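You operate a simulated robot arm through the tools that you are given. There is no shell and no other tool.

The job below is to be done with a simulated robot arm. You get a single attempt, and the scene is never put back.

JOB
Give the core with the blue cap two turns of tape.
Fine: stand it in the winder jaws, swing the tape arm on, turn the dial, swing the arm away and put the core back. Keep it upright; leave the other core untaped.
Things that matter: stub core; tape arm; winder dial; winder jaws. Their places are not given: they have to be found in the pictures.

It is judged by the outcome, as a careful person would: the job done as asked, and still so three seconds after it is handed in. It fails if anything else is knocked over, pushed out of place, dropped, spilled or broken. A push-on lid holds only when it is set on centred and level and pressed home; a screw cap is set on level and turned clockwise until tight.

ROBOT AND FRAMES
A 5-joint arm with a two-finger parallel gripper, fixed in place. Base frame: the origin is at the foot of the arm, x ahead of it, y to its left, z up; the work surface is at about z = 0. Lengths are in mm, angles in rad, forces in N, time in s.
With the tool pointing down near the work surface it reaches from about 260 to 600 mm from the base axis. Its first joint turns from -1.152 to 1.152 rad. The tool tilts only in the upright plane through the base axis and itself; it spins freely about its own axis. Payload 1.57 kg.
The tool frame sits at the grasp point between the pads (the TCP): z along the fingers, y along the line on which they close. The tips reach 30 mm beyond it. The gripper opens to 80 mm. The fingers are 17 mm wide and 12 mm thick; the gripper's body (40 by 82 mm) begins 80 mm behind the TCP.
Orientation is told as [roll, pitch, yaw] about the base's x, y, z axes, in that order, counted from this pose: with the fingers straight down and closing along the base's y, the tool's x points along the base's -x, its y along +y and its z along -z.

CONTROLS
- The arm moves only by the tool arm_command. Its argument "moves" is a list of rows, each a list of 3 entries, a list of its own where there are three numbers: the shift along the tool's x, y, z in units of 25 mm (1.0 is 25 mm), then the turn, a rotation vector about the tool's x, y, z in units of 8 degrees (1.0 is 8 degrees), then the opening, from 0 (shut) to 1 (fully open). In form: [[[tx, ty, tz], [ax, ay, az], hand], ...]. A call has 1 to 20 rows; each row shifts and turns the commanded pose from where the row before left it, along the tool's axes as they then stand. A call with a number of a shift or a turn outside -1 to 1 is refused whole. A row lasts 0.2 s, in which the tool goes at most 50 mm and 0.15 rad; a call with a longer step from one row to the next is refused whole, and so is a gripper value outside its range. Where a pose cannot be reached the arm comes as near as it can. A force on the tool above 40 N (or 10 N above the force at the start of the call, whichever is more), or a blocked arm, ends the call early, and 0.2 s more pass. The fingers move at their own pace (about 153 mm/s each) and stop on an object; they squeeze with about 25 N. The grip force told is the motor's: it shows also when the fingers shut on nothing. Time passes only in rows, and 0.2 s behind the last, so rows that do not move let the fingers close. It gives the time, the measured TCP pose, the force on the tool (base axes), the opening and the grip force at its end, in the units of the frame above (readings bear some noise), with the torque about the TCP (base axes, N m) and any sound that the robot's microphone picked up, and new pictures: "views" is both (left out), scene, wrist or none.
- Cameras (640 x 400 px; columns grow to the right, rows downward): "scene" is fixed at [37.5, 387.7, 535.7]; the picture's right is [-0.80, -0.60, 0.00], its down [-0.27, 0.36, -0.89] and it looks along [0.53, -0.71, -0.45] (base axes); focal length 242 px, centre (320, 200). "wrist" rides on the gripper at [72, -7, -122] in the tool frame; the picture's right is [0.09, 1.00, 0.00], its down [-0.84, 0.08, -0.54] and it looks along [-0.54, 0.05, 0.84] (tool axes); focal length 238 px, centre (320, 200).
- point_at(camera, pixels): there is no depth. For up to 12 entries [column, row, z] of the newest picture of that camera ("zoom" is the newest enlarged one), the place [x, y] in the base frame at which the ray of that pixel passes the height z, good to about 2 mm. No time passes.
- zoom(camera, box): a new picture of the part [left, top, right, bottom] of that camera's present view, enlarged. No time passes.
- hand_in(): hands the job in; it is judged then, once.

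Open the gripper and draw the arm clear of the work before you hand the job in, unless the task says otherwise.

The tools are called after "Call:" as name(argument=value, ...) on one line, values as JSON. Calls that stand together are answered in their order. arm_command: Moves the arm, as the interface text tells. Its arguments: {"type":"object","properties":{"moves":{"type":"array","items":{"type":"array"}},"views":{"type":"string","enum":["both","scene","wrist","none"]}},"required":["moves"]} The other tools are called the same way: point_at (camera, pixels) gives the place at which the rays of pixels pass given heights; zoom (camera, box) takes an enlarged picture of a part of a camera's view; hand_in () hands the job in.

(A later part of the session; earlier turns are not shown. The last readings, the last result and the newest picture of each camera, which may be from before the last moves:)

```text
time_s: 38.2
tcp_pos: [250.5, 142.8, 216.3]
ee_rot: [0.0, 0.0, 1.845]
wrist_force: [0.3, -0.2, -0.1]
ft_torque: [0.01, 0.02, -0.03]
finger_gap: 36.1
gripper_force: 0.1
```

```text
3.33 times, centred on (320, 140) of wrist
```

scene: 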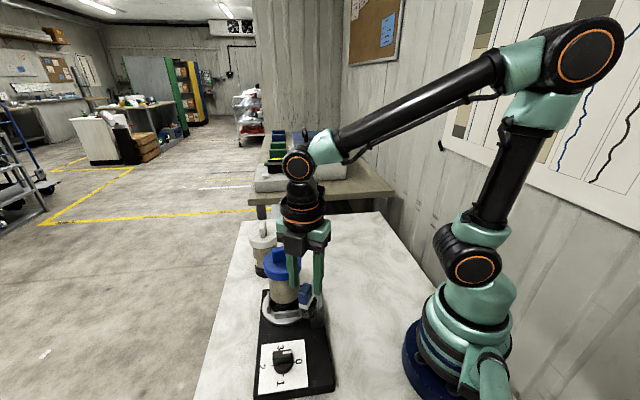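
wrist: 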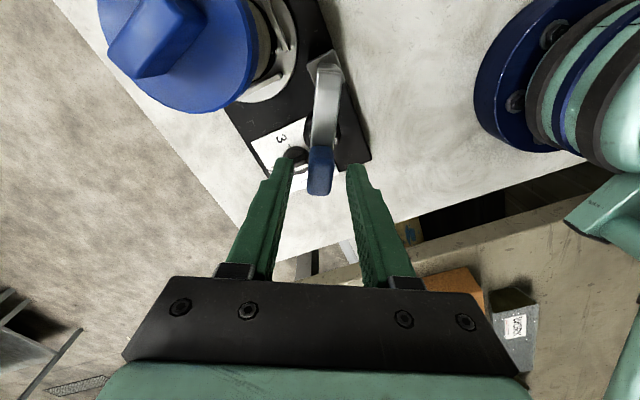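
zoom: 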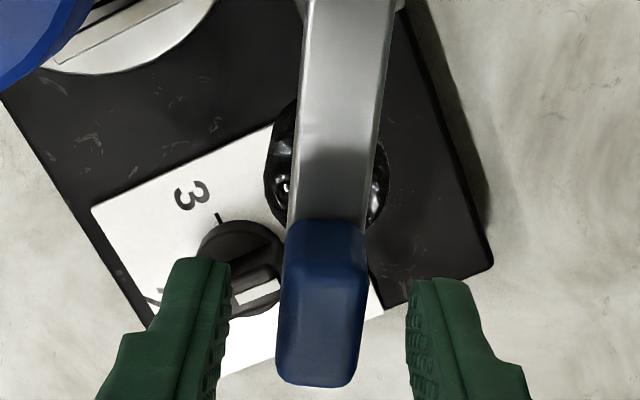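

The fingertips straddle the handle evenly. I lower 10 mm more, narrow the gap a little, then begin swinging clockwise about the pivot in 6° steps, 30° first.

Call:
arm_command(moves=[[[0, 0, 0.41], [0, 0, 0], 0.45], [[0, 0, 0], [0, 0, 0], 0.32], [[0, 0, 0], [0, 0, 0], 0.32], [[0.011, -0.218, 0], [0, 0, 0.75], 0.32], [[0.011, -0.218, 0], [0, 0, 0.75], 0.32], [[0.011, -0.218, 0], [0, 0, 0.75], 0.32], [[0.011, -0.218, 0], [0, 0, 0.75], 0.32], [[0.011, -0.218, 0], [0, 0, 0.75], 0.32], [[0, 0, 0], [0, 0, 0], 0.32]], views="both")

Call:
zoom(camera="scene", box=[255, 235, 345, 325])

Call:
zoom(camera="wrist", box=[220, 60, 400, 200])

```text
time_s: 40.2
tcp_pos: [277.9, 143.2, 205.1]
ee_rot: [0.0, 0.0, 1.321]
wrist_force: [0.3, 0.7, 0.4]
ft_torque: [0.05, 0.03, -0.01]
finger_gap: 25.6
gripper_force: 0.1
```

scene: 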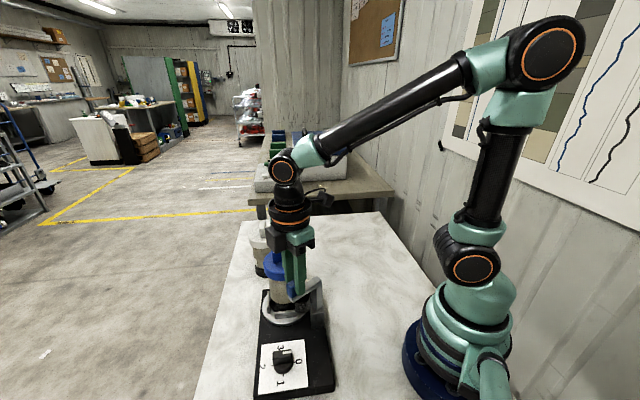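
wrist: 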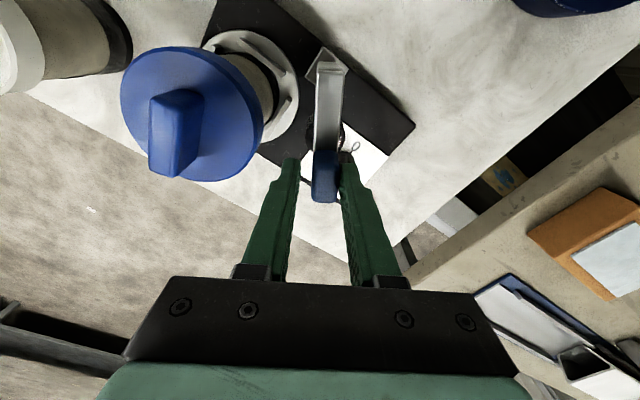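

```text
4.44 times, centred on (300, 280) of scene
```

zoom: 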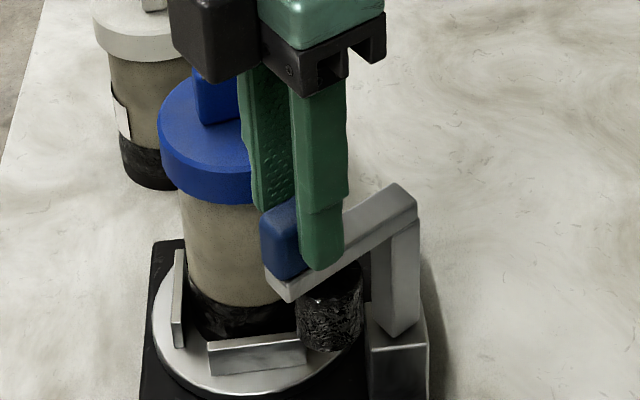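

```text
2.86 times, centred on (310, 130) of wrist
```

zoom: 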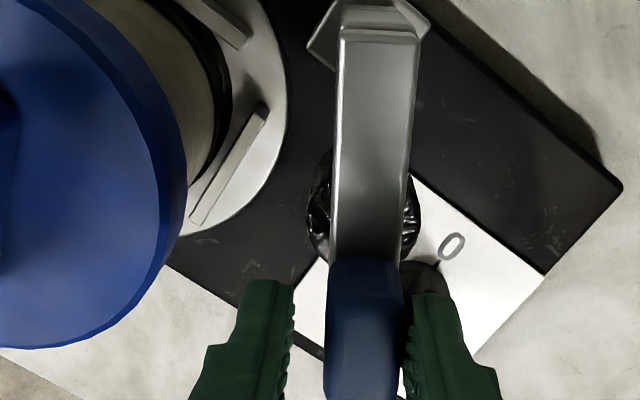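

The arm follows freely with almost no force. I continue another 18° and check the gap between roll and core.

Call:
arm_command(moves=[[[0.011, -0.218, 0], [0, 0, 0.75], 0.32], [[0.011, -0.218, 0], [0, 0, 0.75], 0.32], [[0.011, -0.218, 0], [0, 0, 0.75], 0.32], [[0, 0, 0], [0, 0, 0], 0.32]], views="both")

Call:
zoom(camera="scene", box=[255, 235, 345, 325])

Call:
zoom(camera="wrist", box=[220, 40, 400, 200])

```text
time_s: 41.2
tcp_pos: [292.7, 137.0, 205.8]
ee_rot: [0.0, 0.0, 1.005]
wrist_force: [0.6, -1.7, -0.7]
ft_torque: [-0.02, -0.06, -0.01]
finger_gap: 27.5
gripper_force: 1.7
```

scene: 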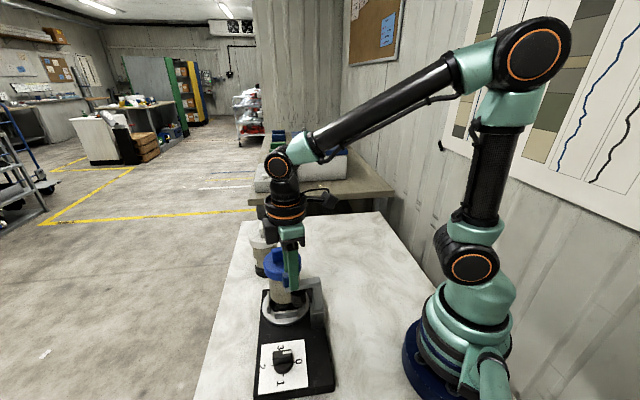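
wrist: 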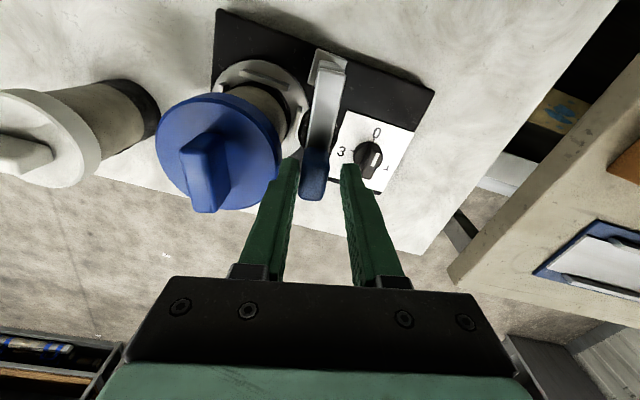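

```text
4.44 times, centred on (300, 280) of scene
```

zoom: 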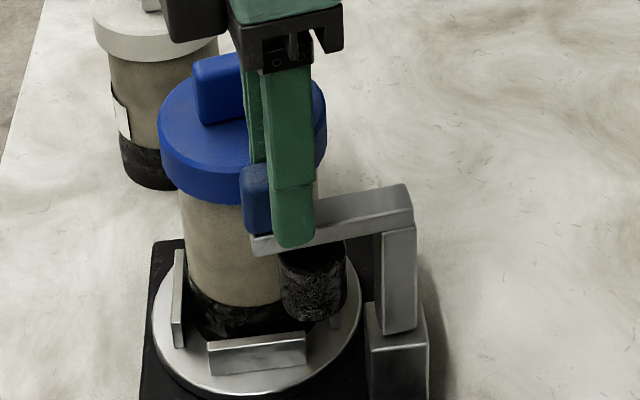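

```text
2.50 times, centred on (310, 120) of wrist
```

zoom: 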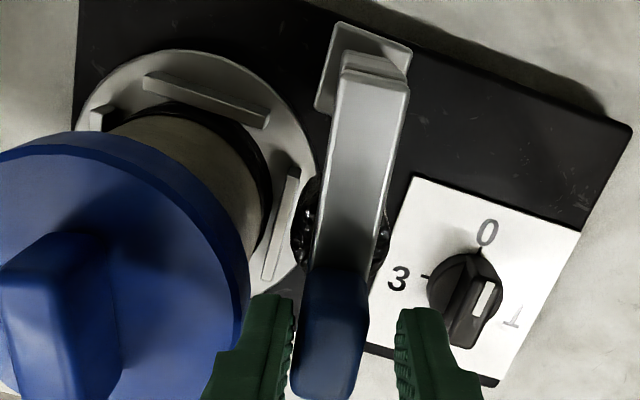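

The arm has drifted ahead onto the inner finger, so it is nearly free-swinging and close to the core. I go on more slowly, 3° per row for 9°.

Call:
arm_command(moves=[[[0.003, -0.109, 0], [0, 0, 0.375], 0.32], [[0.003, -0.109, 0], [0, 0, 0.375], 0.32], [[0.003, -0.109, 0], [0, 0, 0.375], 0.32], [[0, 0, 0], [0, 0, 0], 0.32], [[0, 0, 0], [0, 0, 0], 0.32]], views="both")

Call:
zoom(camera="scene", box=[255, 235, 345, 325])

Call:
zoom(camera="wrist", box=[220, 40, 400, 200])

```text
time_s: 42.4
tcp_pos: [298.2, 131.8, 204.9]
ee_rot: [0.0, 0.0, 0.848]
wrist_force: [-0.4, -0.5, -0.7]
ft_torque: [0.0, 0.0, -0.01]
finger_gap: 25.8
gripper_force: 0.0
```

scene: 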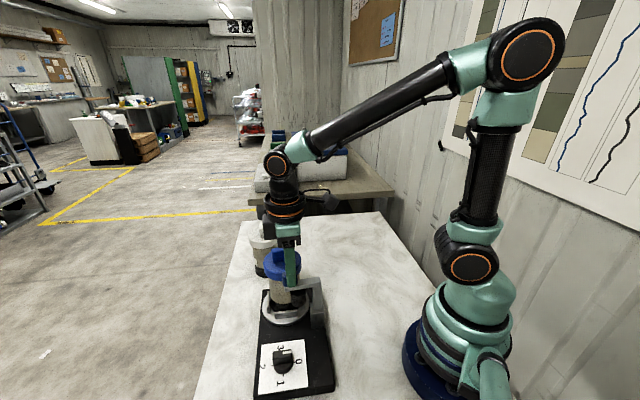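
wrist: 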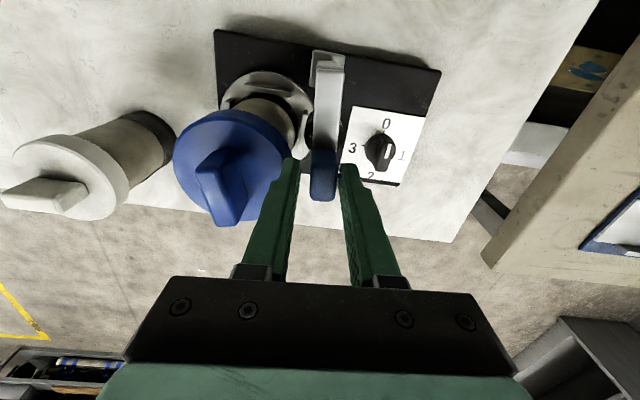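

```text
4.44 times, centred on (300, 280) of scene
```

zoom: 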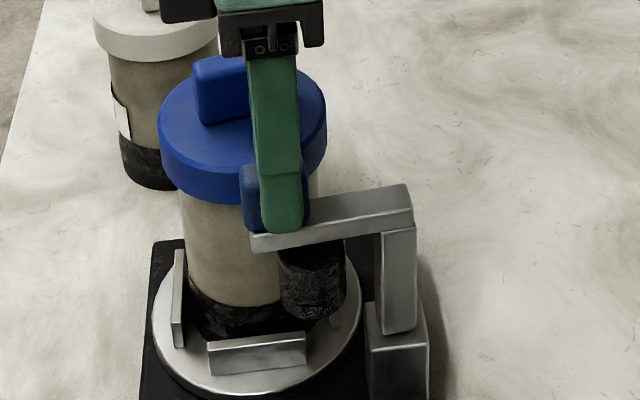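

```text
2.50 times, centred on (310, 120) of wrist
```

zoom: 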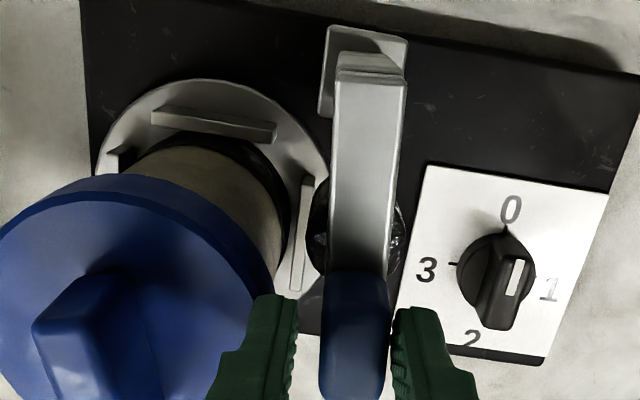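

The arm stayed in place in the scene while the fingers recentred, so it may be nearly at the core. I push on 6° more, gently, and watch the force.

Call:
arm_command(moves=[[[0.003, -0.109, 0], [0, 0, 0.375], 0.32], [[0.003, -0.109, 0], [0, 0, 0.375], 0.32], [[0, 0, 0], [0, 0, 0], 0.32]], views="both")

Call:
zoom(camera="scene", box=[255, 235, 345, 325])

Call:
zoom(camera="wrist", box=[220, 40, 400, 200])

```text
time_s: 43.2
tcp_pos: [301.3, 128.3, 205.6]
ee_rot: [0.001, 0.002, 0.744]
wrist_force: [-10.8, 3.4, 2.9]
ft_torque: [0.07, 0.15, 0.21]
finger_gap: 34.0
gripper_force: 4.5
```

scene: 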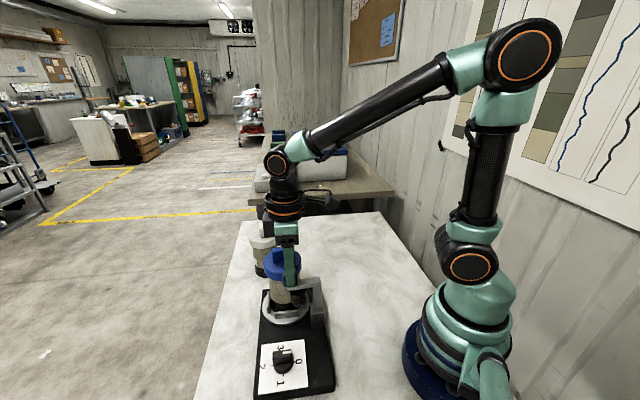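
wrist: 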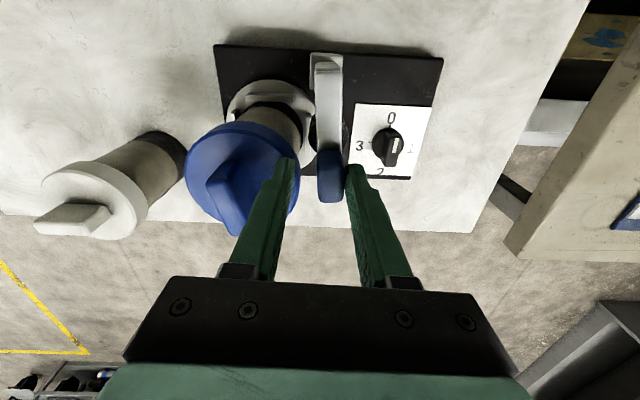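

```text
4.44 times, centred on (300, 280) of scene
```

zoom: 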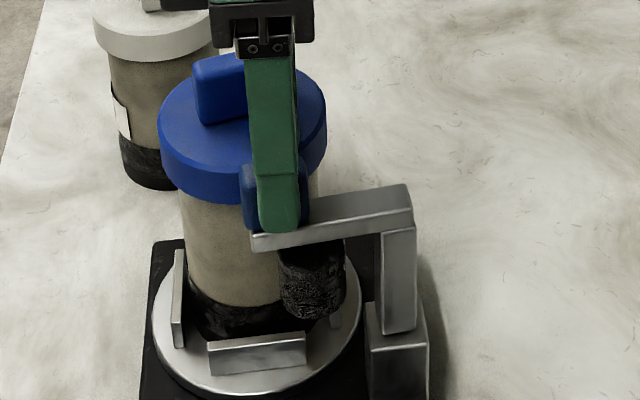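

```text
2.50 times, centred on (310, 120) of wrist
```

zoom: 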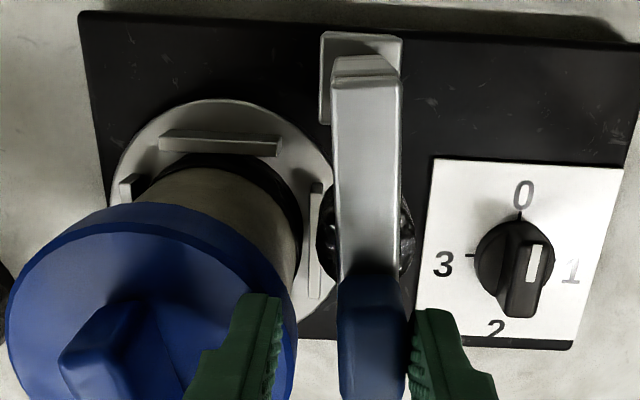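

The pushing force reached 11 N and the arm no longer moves, so it is at its "on" stop with the roll by the core. I back the fingers off to centre around the handle and lift straight up.

Call:
arm_command(moves=[[[0, 0.17, 0], [0, 0, 0], 0.36], [[0, 0.17, 0], [0, 0, 0], 0.36], [[0, 0, 0], [0, 0, 0], 0.36], [[0, 0, -0.4], [0, 0, 0], 0.36], [[0, 0, -0.8], [0, 0, 0], 0.36], [[0, 0, -0.9], [0, 0, 0], 0.36], [[0, 0, -0.9], [0, 0, 0], 0.36], [[0, 0, 0], [0, 0, 0], 0.36]], views="both")

Call:
zoom(camera="scene", box=[255, 235, 345, 325])

Call:
zoom(camera="wrist", box=[220, 40, 440, 200])

```text
time_s: 45.0
tcp_pos: [296.3, 134.9, 278.3]
ee_rot: [-0.001, 0.001, 0.746]
wrist_force: [-0.1, 0.3, 0.1]
ft_torque: [-0.01, -0.04, -0.03]
finger_gap: 28.7
gripper_force: 0.0
```

scene: 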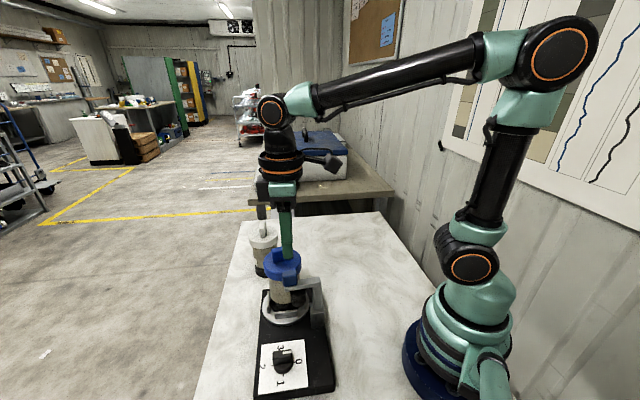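
wrist: 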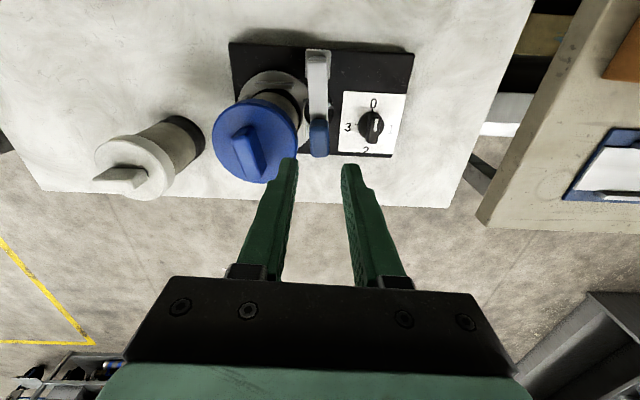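

```text
4.44 times, centred on (300, 280) of scene
```

zoom: 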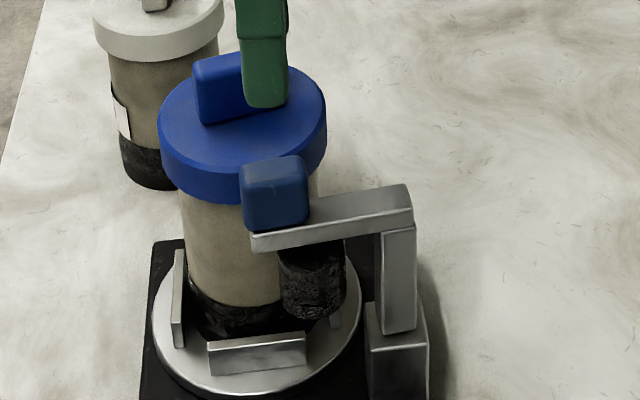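

```text
2.50 times, centred on (330, 120) of wrist
```

zoom: 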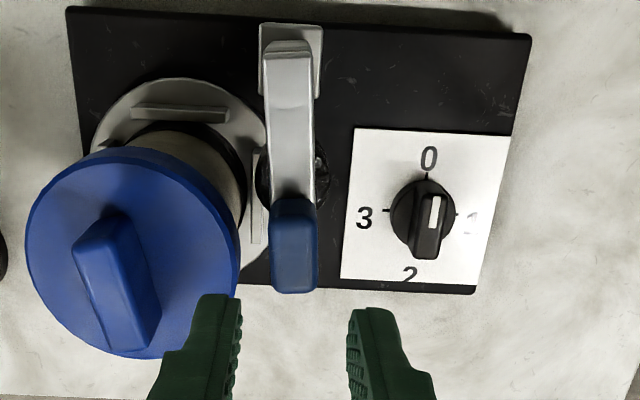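

The arm stays on at about azimuth 46°, with its roll beside the core. Next I move over the dial near (262,205) for a closer look, with the tool almost in line with its grip bar already.

Call:
arm_command(moves=[[[-0.225, 0.745, 0], [0, 0, 0], 0.5], [[-0.225, 0.745, 0], [0, 0, 0], 0.5], [[-0.225, 0.745, 0.4], [0, 0, 0], 0.5], [[-0.225, 0.745, 0.6], [0, 0, 0], 0.5], [[0, 0, 0.9], [0, 0, 0], 0.5], [[0, 0, 0], [0, 0, 0], 0.5]], views="both")

Call:
zoom(camera="wrist", box=[250, 60, 390, 180])

Call:
zoom(camera="scene", box=[245, 325, 345, 400])

```text
time_s: 46.4
tcp_pos: [262.9, 203.8, 233.2]
ee_rot: [-0.001, -0.001, 0.746]
wrist_force: [0.0, 1.0, 0.0]
ft_torque: [0.0, 0.0, 0.02]
finger_gap: 40.3
gripper_force: 0.0
```

scene: 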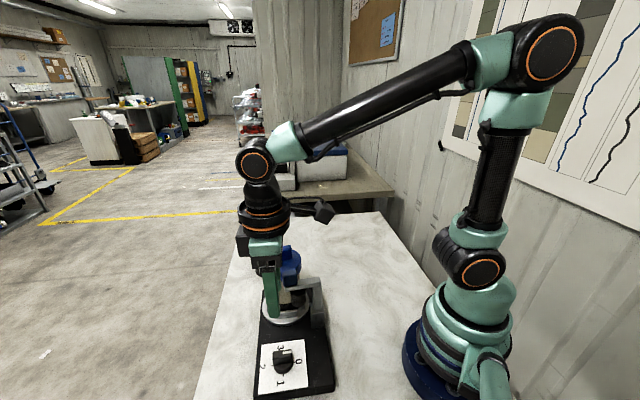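
wrist: 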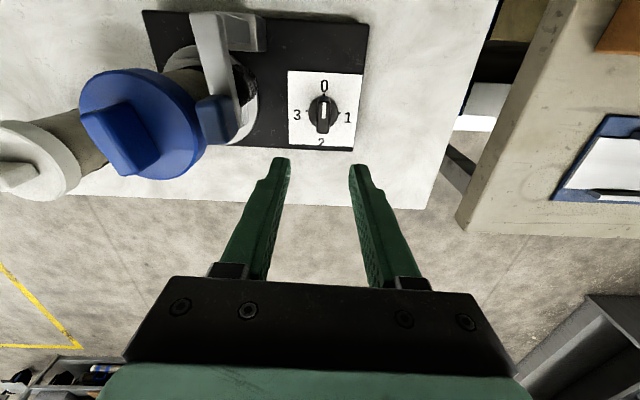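

```text
3.33 times, centred on (320, 120) of wrist
```

zoom: 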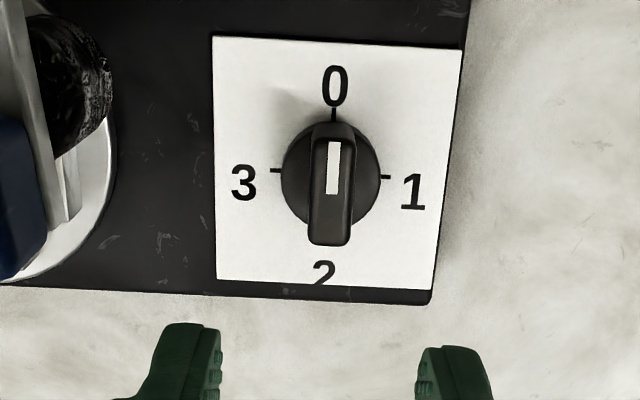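

```text
5.33 times, centred on (295, 362) of scene
```

zoom: 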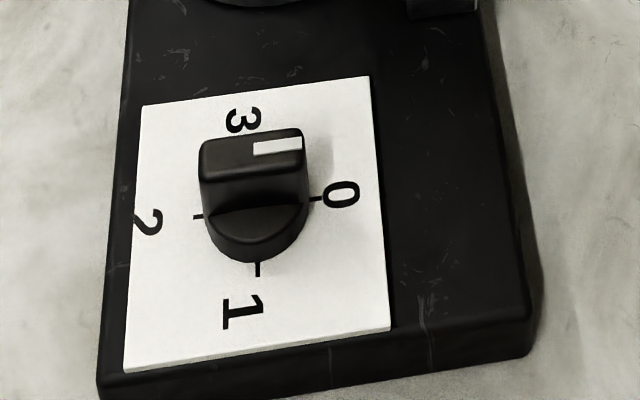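

The dial reads 0 with 1 and 2 following clockwise. I query the dial centre from its ticks and the bar's top outline at trial heights.

Call:
point_at(camera="wrist", pixels=[[323.3, 112.4, 25], [323.3, 112.4, 30], [323.3, 112.4, 35], [323.3, 116.5, 50], [323.3, 116.5, 60], [323.3, 116.5, 70], [323.3, 116.5, 60], [323.3, 112.4, 30], [307, 111.6, 30], [339.3, 113.2, 30], [324, 94.5, 30], [323.4, 101, 60]])

Call:
point_at(camera="zoom", pixels=[[255, 240, 25], [255, 240, 30], [255, 240, 35], [254, 150, 50], [254, 150, 60], [254, 150, 70], [318, 198, 30], [194, 217, 30], [258, 268, 30]])

```text
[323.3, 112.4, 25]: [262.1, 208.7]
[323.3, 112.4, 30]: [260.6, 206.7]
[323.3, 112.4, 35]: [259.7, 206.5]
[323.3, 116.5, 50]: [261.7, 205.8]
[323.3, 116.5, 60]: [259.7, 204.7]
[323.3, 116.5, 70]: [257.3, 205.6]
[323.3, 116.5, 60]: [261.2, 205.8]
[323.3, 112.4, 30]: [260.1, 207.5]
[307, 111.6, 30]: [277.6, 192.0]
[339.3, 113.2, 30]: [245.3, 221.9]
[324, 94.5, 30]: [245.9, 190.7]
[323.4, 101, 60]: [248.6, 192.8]
```

```text
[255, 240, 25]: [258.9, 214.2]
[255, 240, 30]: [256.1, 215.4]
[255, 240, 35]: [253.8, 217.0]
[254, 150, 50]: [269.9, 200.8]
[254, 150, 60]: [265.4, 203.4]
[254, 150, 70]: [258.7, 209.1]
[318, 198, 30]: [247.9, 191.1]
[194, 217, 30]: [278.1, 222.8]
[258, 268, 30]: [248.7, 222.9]
```

Both cameras agree on the dial centre at about (262,207), pointer azimuth 226°, bar top near z=65. I align to it (yaw 46°) and descend to z≈120 for a check.

Call:
arm_command(moves=[[[-0.054, 0.124, 0], [0, 0, -0.41], 0.5], [[0, 0, 0.9], [0, 0, 0], 0.5], [[0, 0, 0.9], [0, 0, 0], 0.5], [[0, 0, 0.9], [0, 0, 0], 0.5], [[0, 0, 0.9], [0, 0, 0], 0.5], [[0, 0, 0.9], [0, 0, 0], 0.5], [[0, 0, 0], [0, 0, 0], 0.5]], views="both")

Call:
zoom(camera="wrist", box=[240, 60, 400, 200])

Call:
zoom(camera="scene", box=[240, 290, 350, 400])

```text
time_s: 48.0
tcp_pos: [261.8, 207.3, 119.0]
ee_rot: [0.0, 0.001, 0.802]
wrist_force: [-0.5, 0.2, 0.0]
ft_torque: [-0.01, 0.0, -0.02]
finger_gap: 40.1
gripper_force: 0.0
```

scene: 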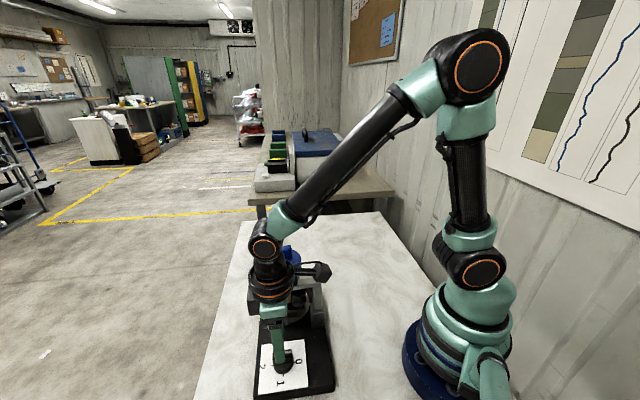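
wrist: 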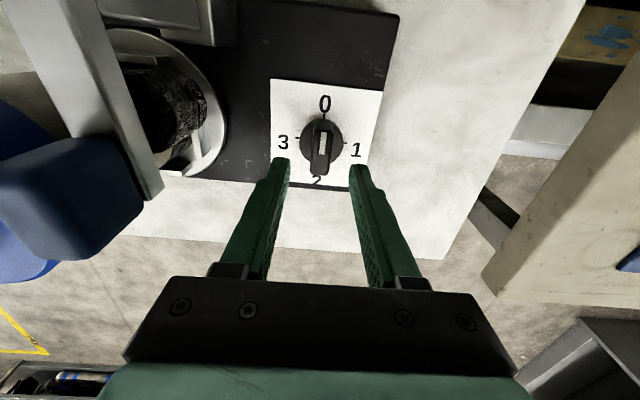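

```text
2.86 times, centred on (320, 130) of wrist
```

zoom: 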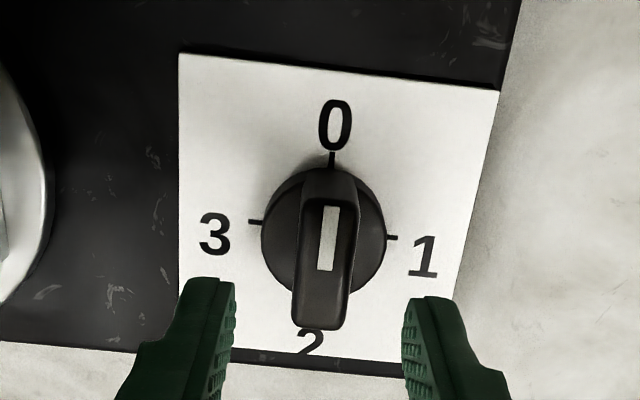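

```text
3.64 times, centred on (295, 345) of scene
```

zoom: 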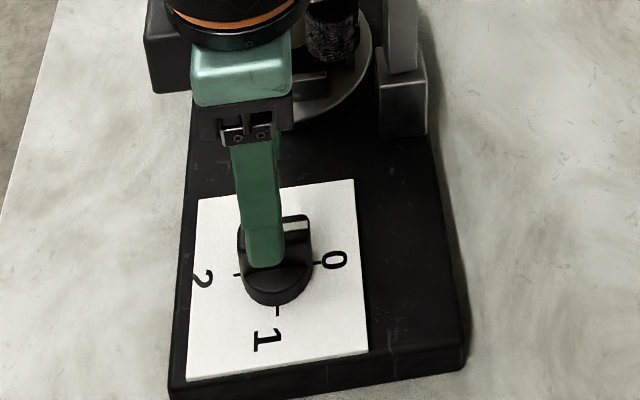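

The bar sits between the fingers, perhaps 1 mm off. I re-measure the dial's centre from the 3 and 1 ticks and the skirt in this closer picture.

Call:
point_at(camera="wrist", pixels=[[296.7, 137.5, 30], [344.7, 143.2, 30], [296.7, 137.5, 30], [344.7, 143.2, 30], [296.7, 137.5, 30], [344.7, 143.2, 30], [296.7, 137.5, 30], [344.7, 143.2, 30], [324.1, 115.3, 30], [324.1, 115.3, 30], [321.5, 141.1, 38], [321.5, 141.1, 38]])

Call:
zoom(camera="wrist", box=[285, 100, 365, 180])

```text
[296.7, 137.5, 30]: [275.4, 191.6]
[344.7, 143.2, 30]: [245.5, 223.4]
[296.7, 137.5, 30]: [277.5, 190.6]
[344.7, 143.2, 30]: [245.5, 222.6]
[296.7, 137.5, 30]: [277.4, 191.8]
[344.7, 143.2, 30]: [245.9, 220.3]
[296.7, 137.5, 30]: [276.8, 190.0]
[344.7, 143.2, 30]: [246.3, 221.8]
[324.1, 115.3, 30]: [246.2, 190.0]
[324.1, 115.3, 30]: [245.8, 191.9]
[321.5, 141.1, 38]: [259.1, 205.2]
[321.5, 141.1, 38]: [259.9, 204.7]
```

```text
5.00 times, centred on (325, 140) of wrist
```

zoom: 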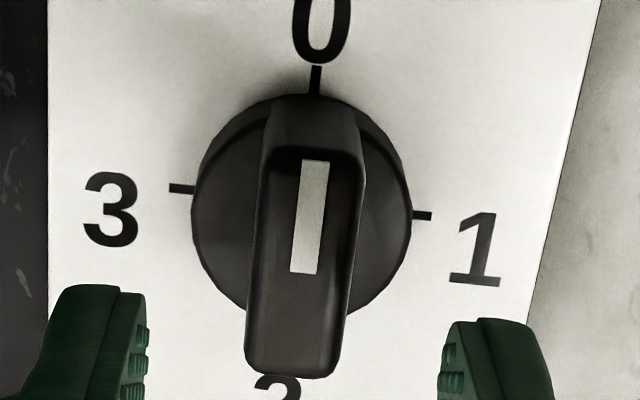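

The tick midpoint gives (261.3,206.5), matching the TCP within about 1 mm. I descend to z≈77 with the fingers either side of the grip bar.

Call:
arm_command(moves=[[[0, 0.02, 0.6], [0, 0, 0], 0.5], [[0, 0, 0.6], [0, 0, 0], 0.5], [[0, 0, 0.46], [0, 0, 0], 0.5], [[0, 0, 0], [0, 0, 0], 0.5]], views="both")

Call:
zoom(camera="scene", box=[240, 290, 350, 400])

Call:
zoom(camera="wrist", box=[260, 90, 380, 200])

```text
time_s: 49.0
tcp_pos: [261.4, 208.7, 79.5]
ee_rot: [0.001, 0.0, 0.802]
wrist_force: [1.0, -0.3, 1.0]
ft_torque: [0.0, 0.02, 0.0]
finger_gap: 40.2
gripper_force: 0.1
```

scene: 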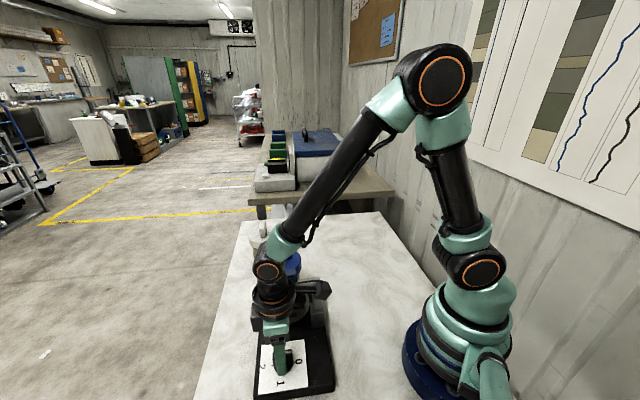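
wrist: 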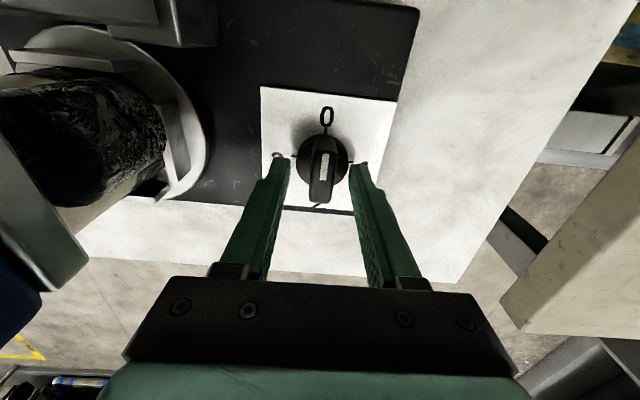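

```text
3.64 times, centred on (295, 345) of scene
```

zoom: 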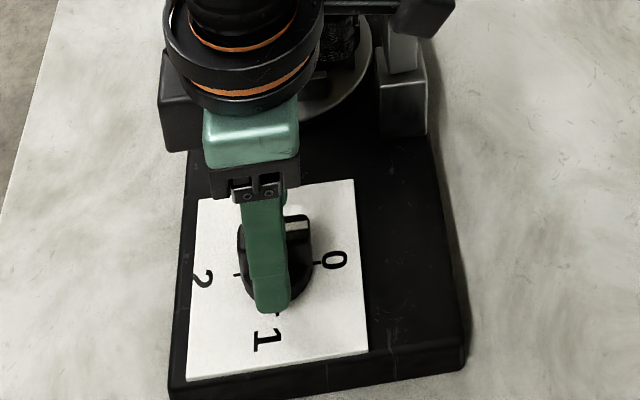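

```text
3.64 times, centred on (320, 145) of wrist
```

zoom: 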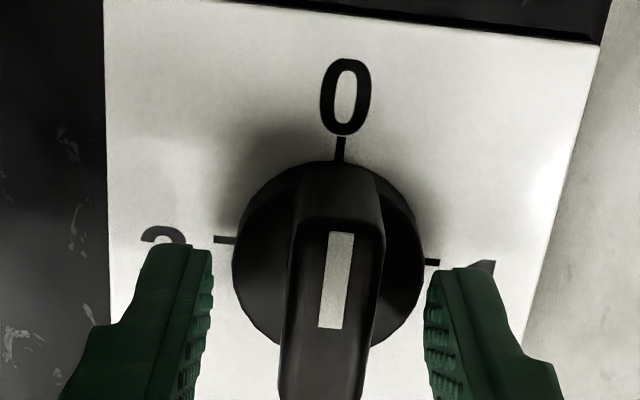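

Comparing the two heights, the bar top is around z=70–78 and the skirt below about 47. I raise 3 mm so the tips clear the skirt, then close on the bar.

Call:
arm_command(moves=[[[0, 0, -0.14], [0, 0, 0], 0.5], [[0, 0, 0], [0, 0, 0], 0.3], [[0, 0, 0], [0, 0, 0], 0.1], [[0, 0, 0], [0, 0, 0], 0], [[0, 0, 0], [0, 0, 0], 0]], views="both")

Call:
zoom(camera="wrist", box=[260, 90, 380, 200])

Call:
zoom(camera="scene", box=[240, 290, 350, 400])

```text
time_s: 50.2
tcp_pos: [259.9, 206.4, 81.5]
ee_rot: [0.0, 0.0, 0.802]
wrist_force: [-15.9, 13.7, 2.1]
ft_torque: [0.41, 0.06, -0.4]
finger_gap: 15.8
gripper_force: 24.8
```

scene: 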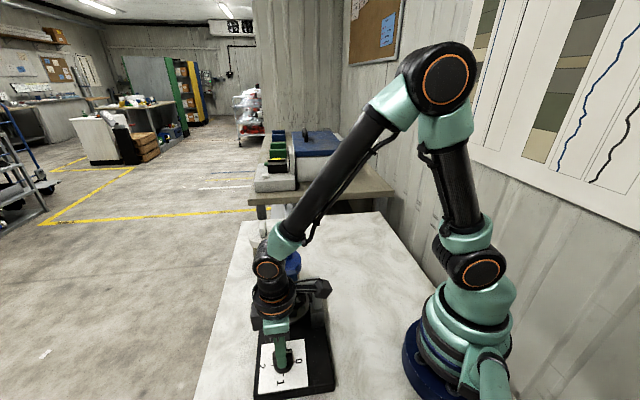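
wrist: 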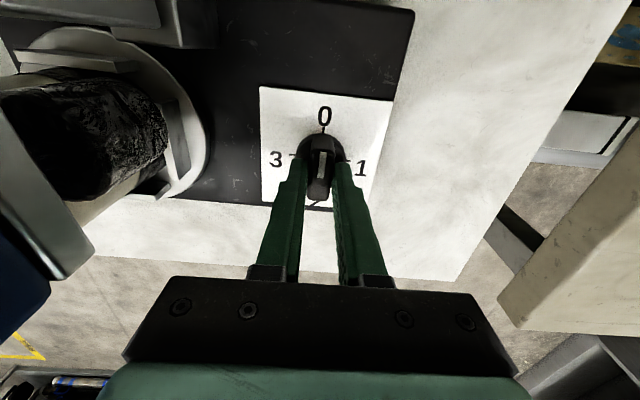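

```text
3.64 times, centred on (320, 145) of wrist
```

zoom: 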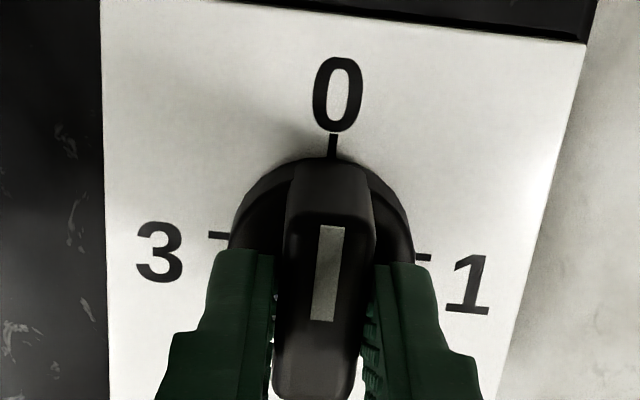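

```text
3.64 times, centred on (295, 345) of scene
```

zoom: 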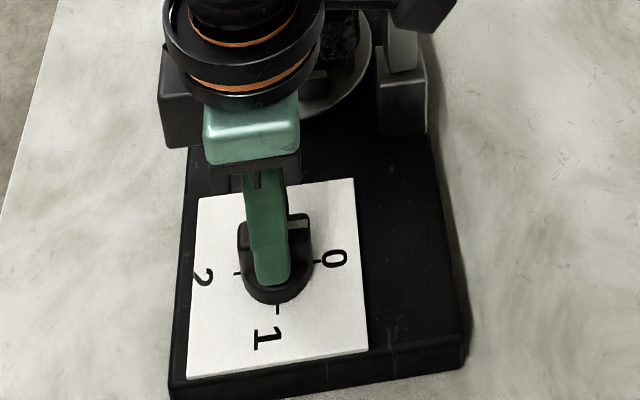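

Gripped, but a 21 N sideways force toward +tool-y shows the bar lies slightly that way. I shift 1.2 mm in that direction to relieve it.

Call:
arm_command(moves=[[[0, 0.05, 0], [0, 0, 0], 0], [[0, 0, 0], [0, 0, 0], 0]], views="none")

```text
time_s: 50.8
tcp_pos: [261.1, 207.4, 81.8]
ee_rot: [0.0, 0.003, 0.798]
wrist_force: [0.0, -16.2, 10.0]
ft_torque: [-0.14, -0.31, -0.45]
finger_gap: 15.7
gripper_force: 24.8
```

The force flipped, so about 0.8 mm was right. I step back 0.4 mm and ease up slightly.

Call:
arm_command(moves=[[[0, -0.018, -0.01], [0, 0, 0], 0], [[0, 0, 0], [0, 0, 0], 0]], views="none")

Call:
arm_command(moves=[[[0, 0, 0], [0, 0, 0], 0]], views="none")

```text
time_s: 51.4
tcp_pos: [260.8, 207.9, 82.5]
ee_rot: [-0.001, 0.001, 0.801]
wrist_force: [2.2, -22.3, 11.3]
ft_torque: [-0.4, -0.2, -0.48]
finger_gap: 15.9
gripper_force: 25.1
```

```text
time_s: 51.8
tcp_pos: [261.3, 206.9, 82.1]
ee_rot: [-0.001, 0.001, 0.802]
wrist_force: [6.5, -26.1, 10.0]
ft_torque: [-0.72, 0.02, -0.46]
finger_gap: 15.7
gripper_force: 25.2
```

The force keeps building, so the commanded pose is still fighting the fixed bar. I open slightly to let the arm settle freely and look again at the bar's position between the fingers.

Call:
arm_command(moves=[[[0, 0, 0], [0, 0, 0], 0.4], [[0, 0, 0], [0, 0, 0], 0.4], [[0, 0, 0], [0, 0, 0], 0.4]], views="both")

Call:
zoom(camera="wrist", box=[260, 90, 380, 200])

Call:
zoom(camera="scene", box=[250, 325, 330, 395])

Call:
arm_command(moves=[[[0, 0, 0], [0, 0, 0], 0.4]], views="none")

Call:
arm_command(moves=[[[0, 0, 0], [0, 0, 0], 0.4]], views="none")

```text
time_s: 52.6
tcp_pos: [259.5, 208.9, 82.9]
ee_rot: [0.0, 0.0, 0.802]
wrist_force: [0.0, -0.2, 0.4]
ft_torque: [-0.05, 0.05, -0.02]
finger_gap: 31.9
gripper_force: 0.0
```

scene: 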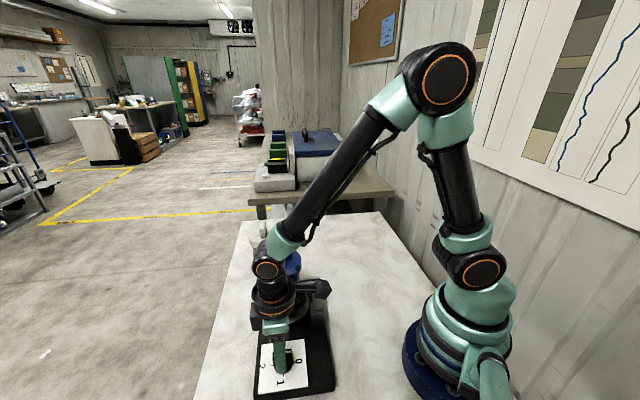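
wrist: 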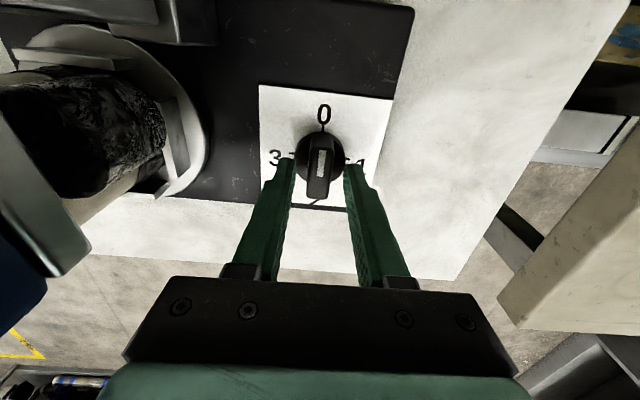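

```text
3.64 times, centred on (320, 145) of wrist
```

zoom: 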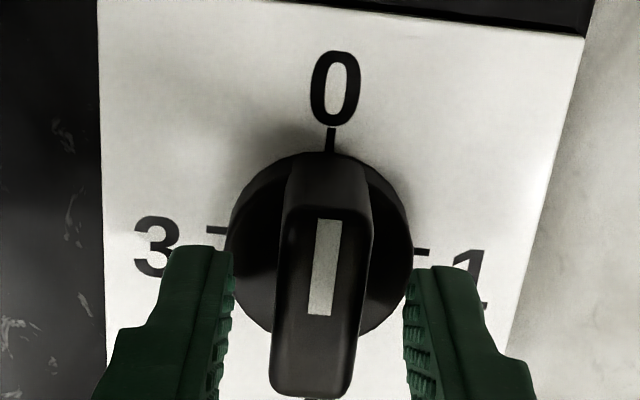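

```text
5.71 times, centred on (290, 360) of scene
```

zoom: 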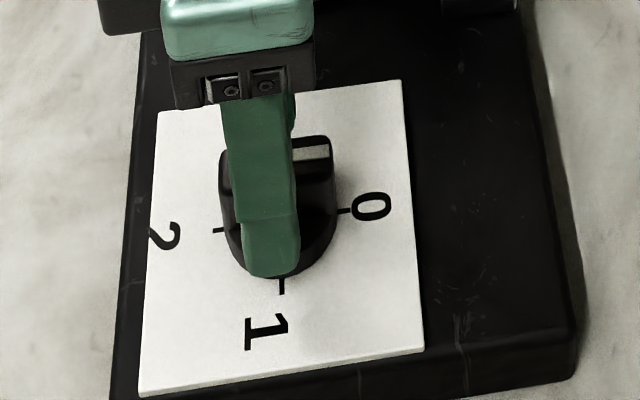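

```text
time_s: 53.0
tcp_pos: [260.5, 207.9, 83.5]
ee_rot: [0.0, -0.001, 0.804]
wrist_force: [0.4, -1.5, -0.5]
ft_torque: [0.0, 0.05, -0.05]
finger_gap: 32.0
gripper_force: 0.1
```

```text
time_s: 53.4
tcp_pos: [261.5, 208.1, 82.7]
ee_rot: [0.0, 0.0, 0.803]
wrist_force: [-0.5, -0.6, -0.8]
ft_torque: [-0.01, -0.02, 0.02]
finger_gap: 32.1
gripper_force: 0.0
```

Freely settled, the fingers show the bar about 0.5–1 mm toward −tool-y and the tips only overlapping its upper part. I shift −0.5 mm, go 4.5 mm deeper and close again, letting it settle.

Call:
arm_command(moves=[[[0, -0.02, 0.1], [0, 0, 0], 0.4], [[0, 0, 0.08], [0, 0, 0], 0.4], [[0, 0, 0], [0, 0, 0], 0.25], [[0, 0, 0], [0, 0, 0], 0], [[0, 0, 0], [0, 0, 0], 0], [[0, 0, 0], [0, 0, 0], 0]], views="none")

Call:
arm_command(moves=[[[0, 0, 0], [0, 0, 0], 0]], views="none")

Call:
arm_command(moves=[[[0, 0, 0], [0, 0, 0], 0]], views="none")

```text
time_s: 54.8
tcp_pos: [261.5, 208.4, 78.2]
ee_rot: [0.001, -0.001, 0.801]
wrist_force: [-3.7, 4.2, 0.7]
ft_torque: [0.1, 0.06, -0.46]
finger_gap: 16.1
gripper_force: 24.7
```

```text
time_s: 55.2
tcp_pos: [261.4, 208.6, 77.9]
ee_rot: [-0.001, 0.0, 0.803]
wrist_force: [-3.7, 4.6, 0.3]
ft_torque: [0.09, 0.09, -0.49]
finger_gap: 16.0
gripper_force: 25.2
```

```text
time_s: 55.6
tcp_pos: [261.6, 207.5, 78.2]
ee_rot: [0.0, 0.001, 0.802]
wrist_force: [-5.2, 4.9, -1.2]
ft_torque: [0.11, 0.12, -0.41]
finger_gap: 15.8
gripper_force: 25.0
```

The grip is well centred now, with only about 6 N sideways. I turn the dial clockwise by 16° first and check the forces and sounds.

Call:
arm_command(moves=[[[0, 0, 0], [0, 0, 0.5], 0], [[0, 0, 0], [0, 0, 0.5], 0], [[0, 0, 0], [0, 0, 0.5], 0], [[0, 0, 0], [0, 0, 0.5], 0]], views="both")

Call:
zoom(camera="wrist", box=[260, 90, 380, 200])

```text
time_s: 56.6
tcp_pos: [261.0, 207.2, 77.3]
ee_rot: [0.0, 0.002, 0.52]
wrist_force: [-0.2, -18.1, 23.0]
ft_torque: [-0.37, -0.02, 0.03]
finger_gap: 15.8
gripper_force: 25.0
```

scene: 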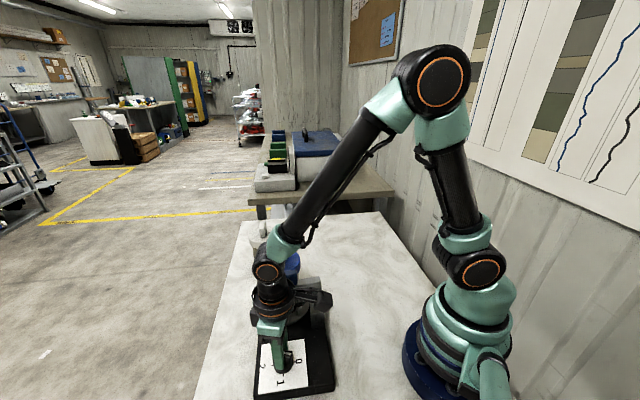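
wrist: 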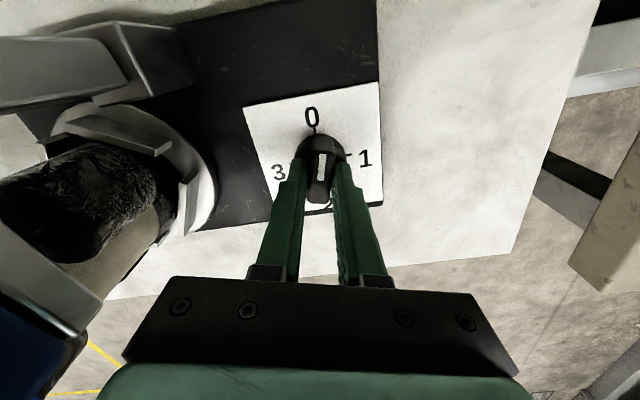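

```text
3.64 times, centred on (320, 145) of wrist
```

zoom: 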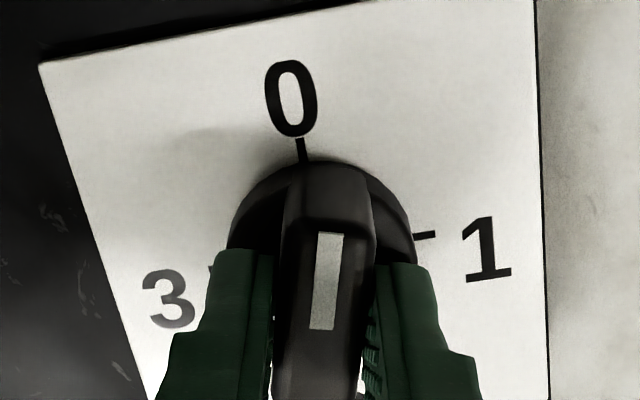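

The dial turns with the tool (about 15° toward 1), but a −y force and 23 N lift appear, suggesting the dial axis is ~2–3 mm off the tool axis along the bar. I correct by 0.75 mm sideways and ease up slightly.

Call:
arm_command(moves=[[[0, -0.03, -0.02], [0, 0, 0], 0], [[0, 0, 0], [0, 0, 0], 0]], views="none")

Call:
arm_command(moves=[[[0, 0, 0], [0, 0, 0], 0]], views="none")

```text
time_s: 57.2
tcp_pos: [260.6, 207.4, 78.4]
ee_rot: [0.0, -0.001, 0.524]
wrist_force: [4.8, -2.3, -0.1]
ft_torque: [-0.38, 0.54, 0.03]
finger_gap: 16.1
gripper_force: 25.0
```

```text
time_s: 57.6
tcp_pos: [261.0, 207.0, 77.5]
ee_rot: [-0.001, -0.002, 0.525]
wrist_force: [4.2, 2.1, -0.5]
ft_torque: [0.13, -0.11, 0.05]
finger_gap: 15.8
gripper_force: 25.2
```

Forces dropped to about 5 N, confirming the offset. I continue clockwise 32° with a matching small arc about the dial axis.

Call:
arm_command(moves=[[[0, -0.008, 0], [0, 0, 0.5], 0], [[0, -0.008, 0], [0, 0, 0.5], 0], [[0, -0.008, 0], [0, 0, 0.5], 0], [[0, -0.008, 0], [0, 0, 0.5], 0], [[0, -0.008, 0], [0, 0, 0.5], 0], [[0, -0.008, 0], [0, 0, 0.5], 0], [[0, -0.008, 0], [0, 0, 0.5], 0], [[0, -0.008, 0], [0, 0, 0.5], 0]], views="both")

Call:
zoom(camera="wrist", box=[250, 90, 390, 200])

Call:
zoom(camera="scene", box=[240, 225, 340, 340])

```text
time_s: 59.4
tcp_pos: [261.9, 204.0, 78.3]
ee_rot: [0.001, 0.002, -0.036]
wrist_force: [-4.5, 8.4, 0.3]
ft_torque: [0.21, 0.15, 0.01]
finger_gap: 16.0
gripper_force: 25.0
```

scene: 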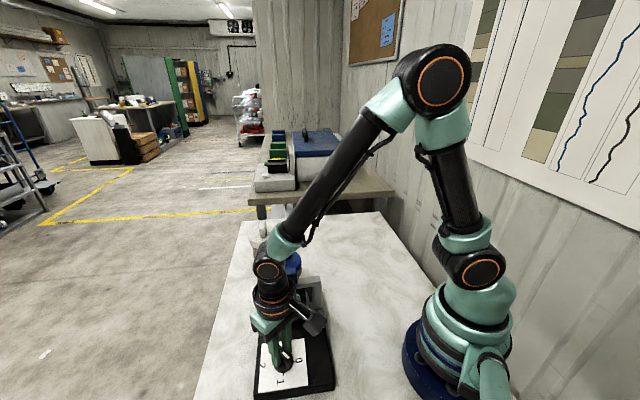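
wrist: 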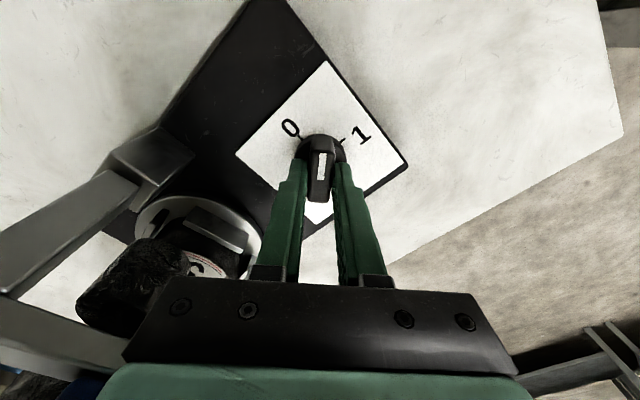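

```text
3.64 times, centred on (320, 145) of wrist
```

zoom: 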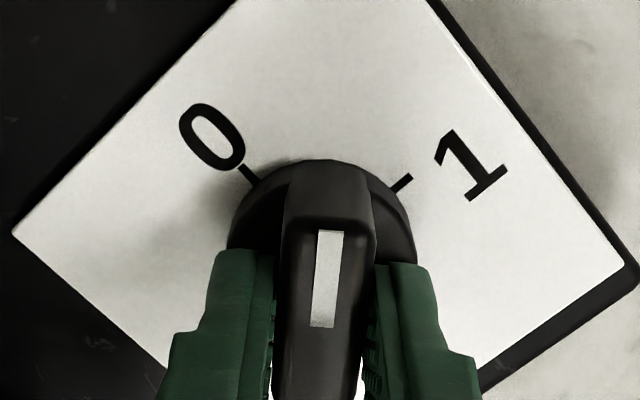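

```text
3.48 times, centred on (290, 282) of scene
```

zoom: 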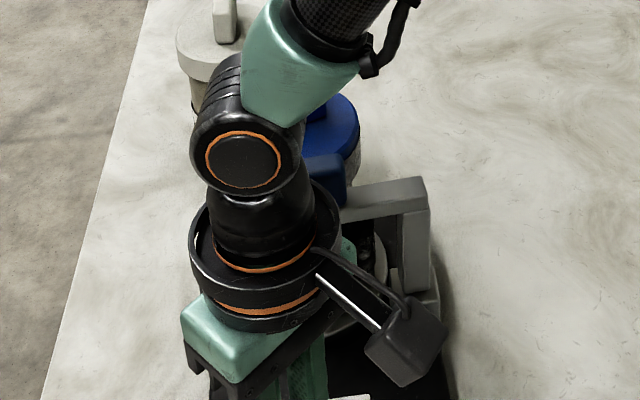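

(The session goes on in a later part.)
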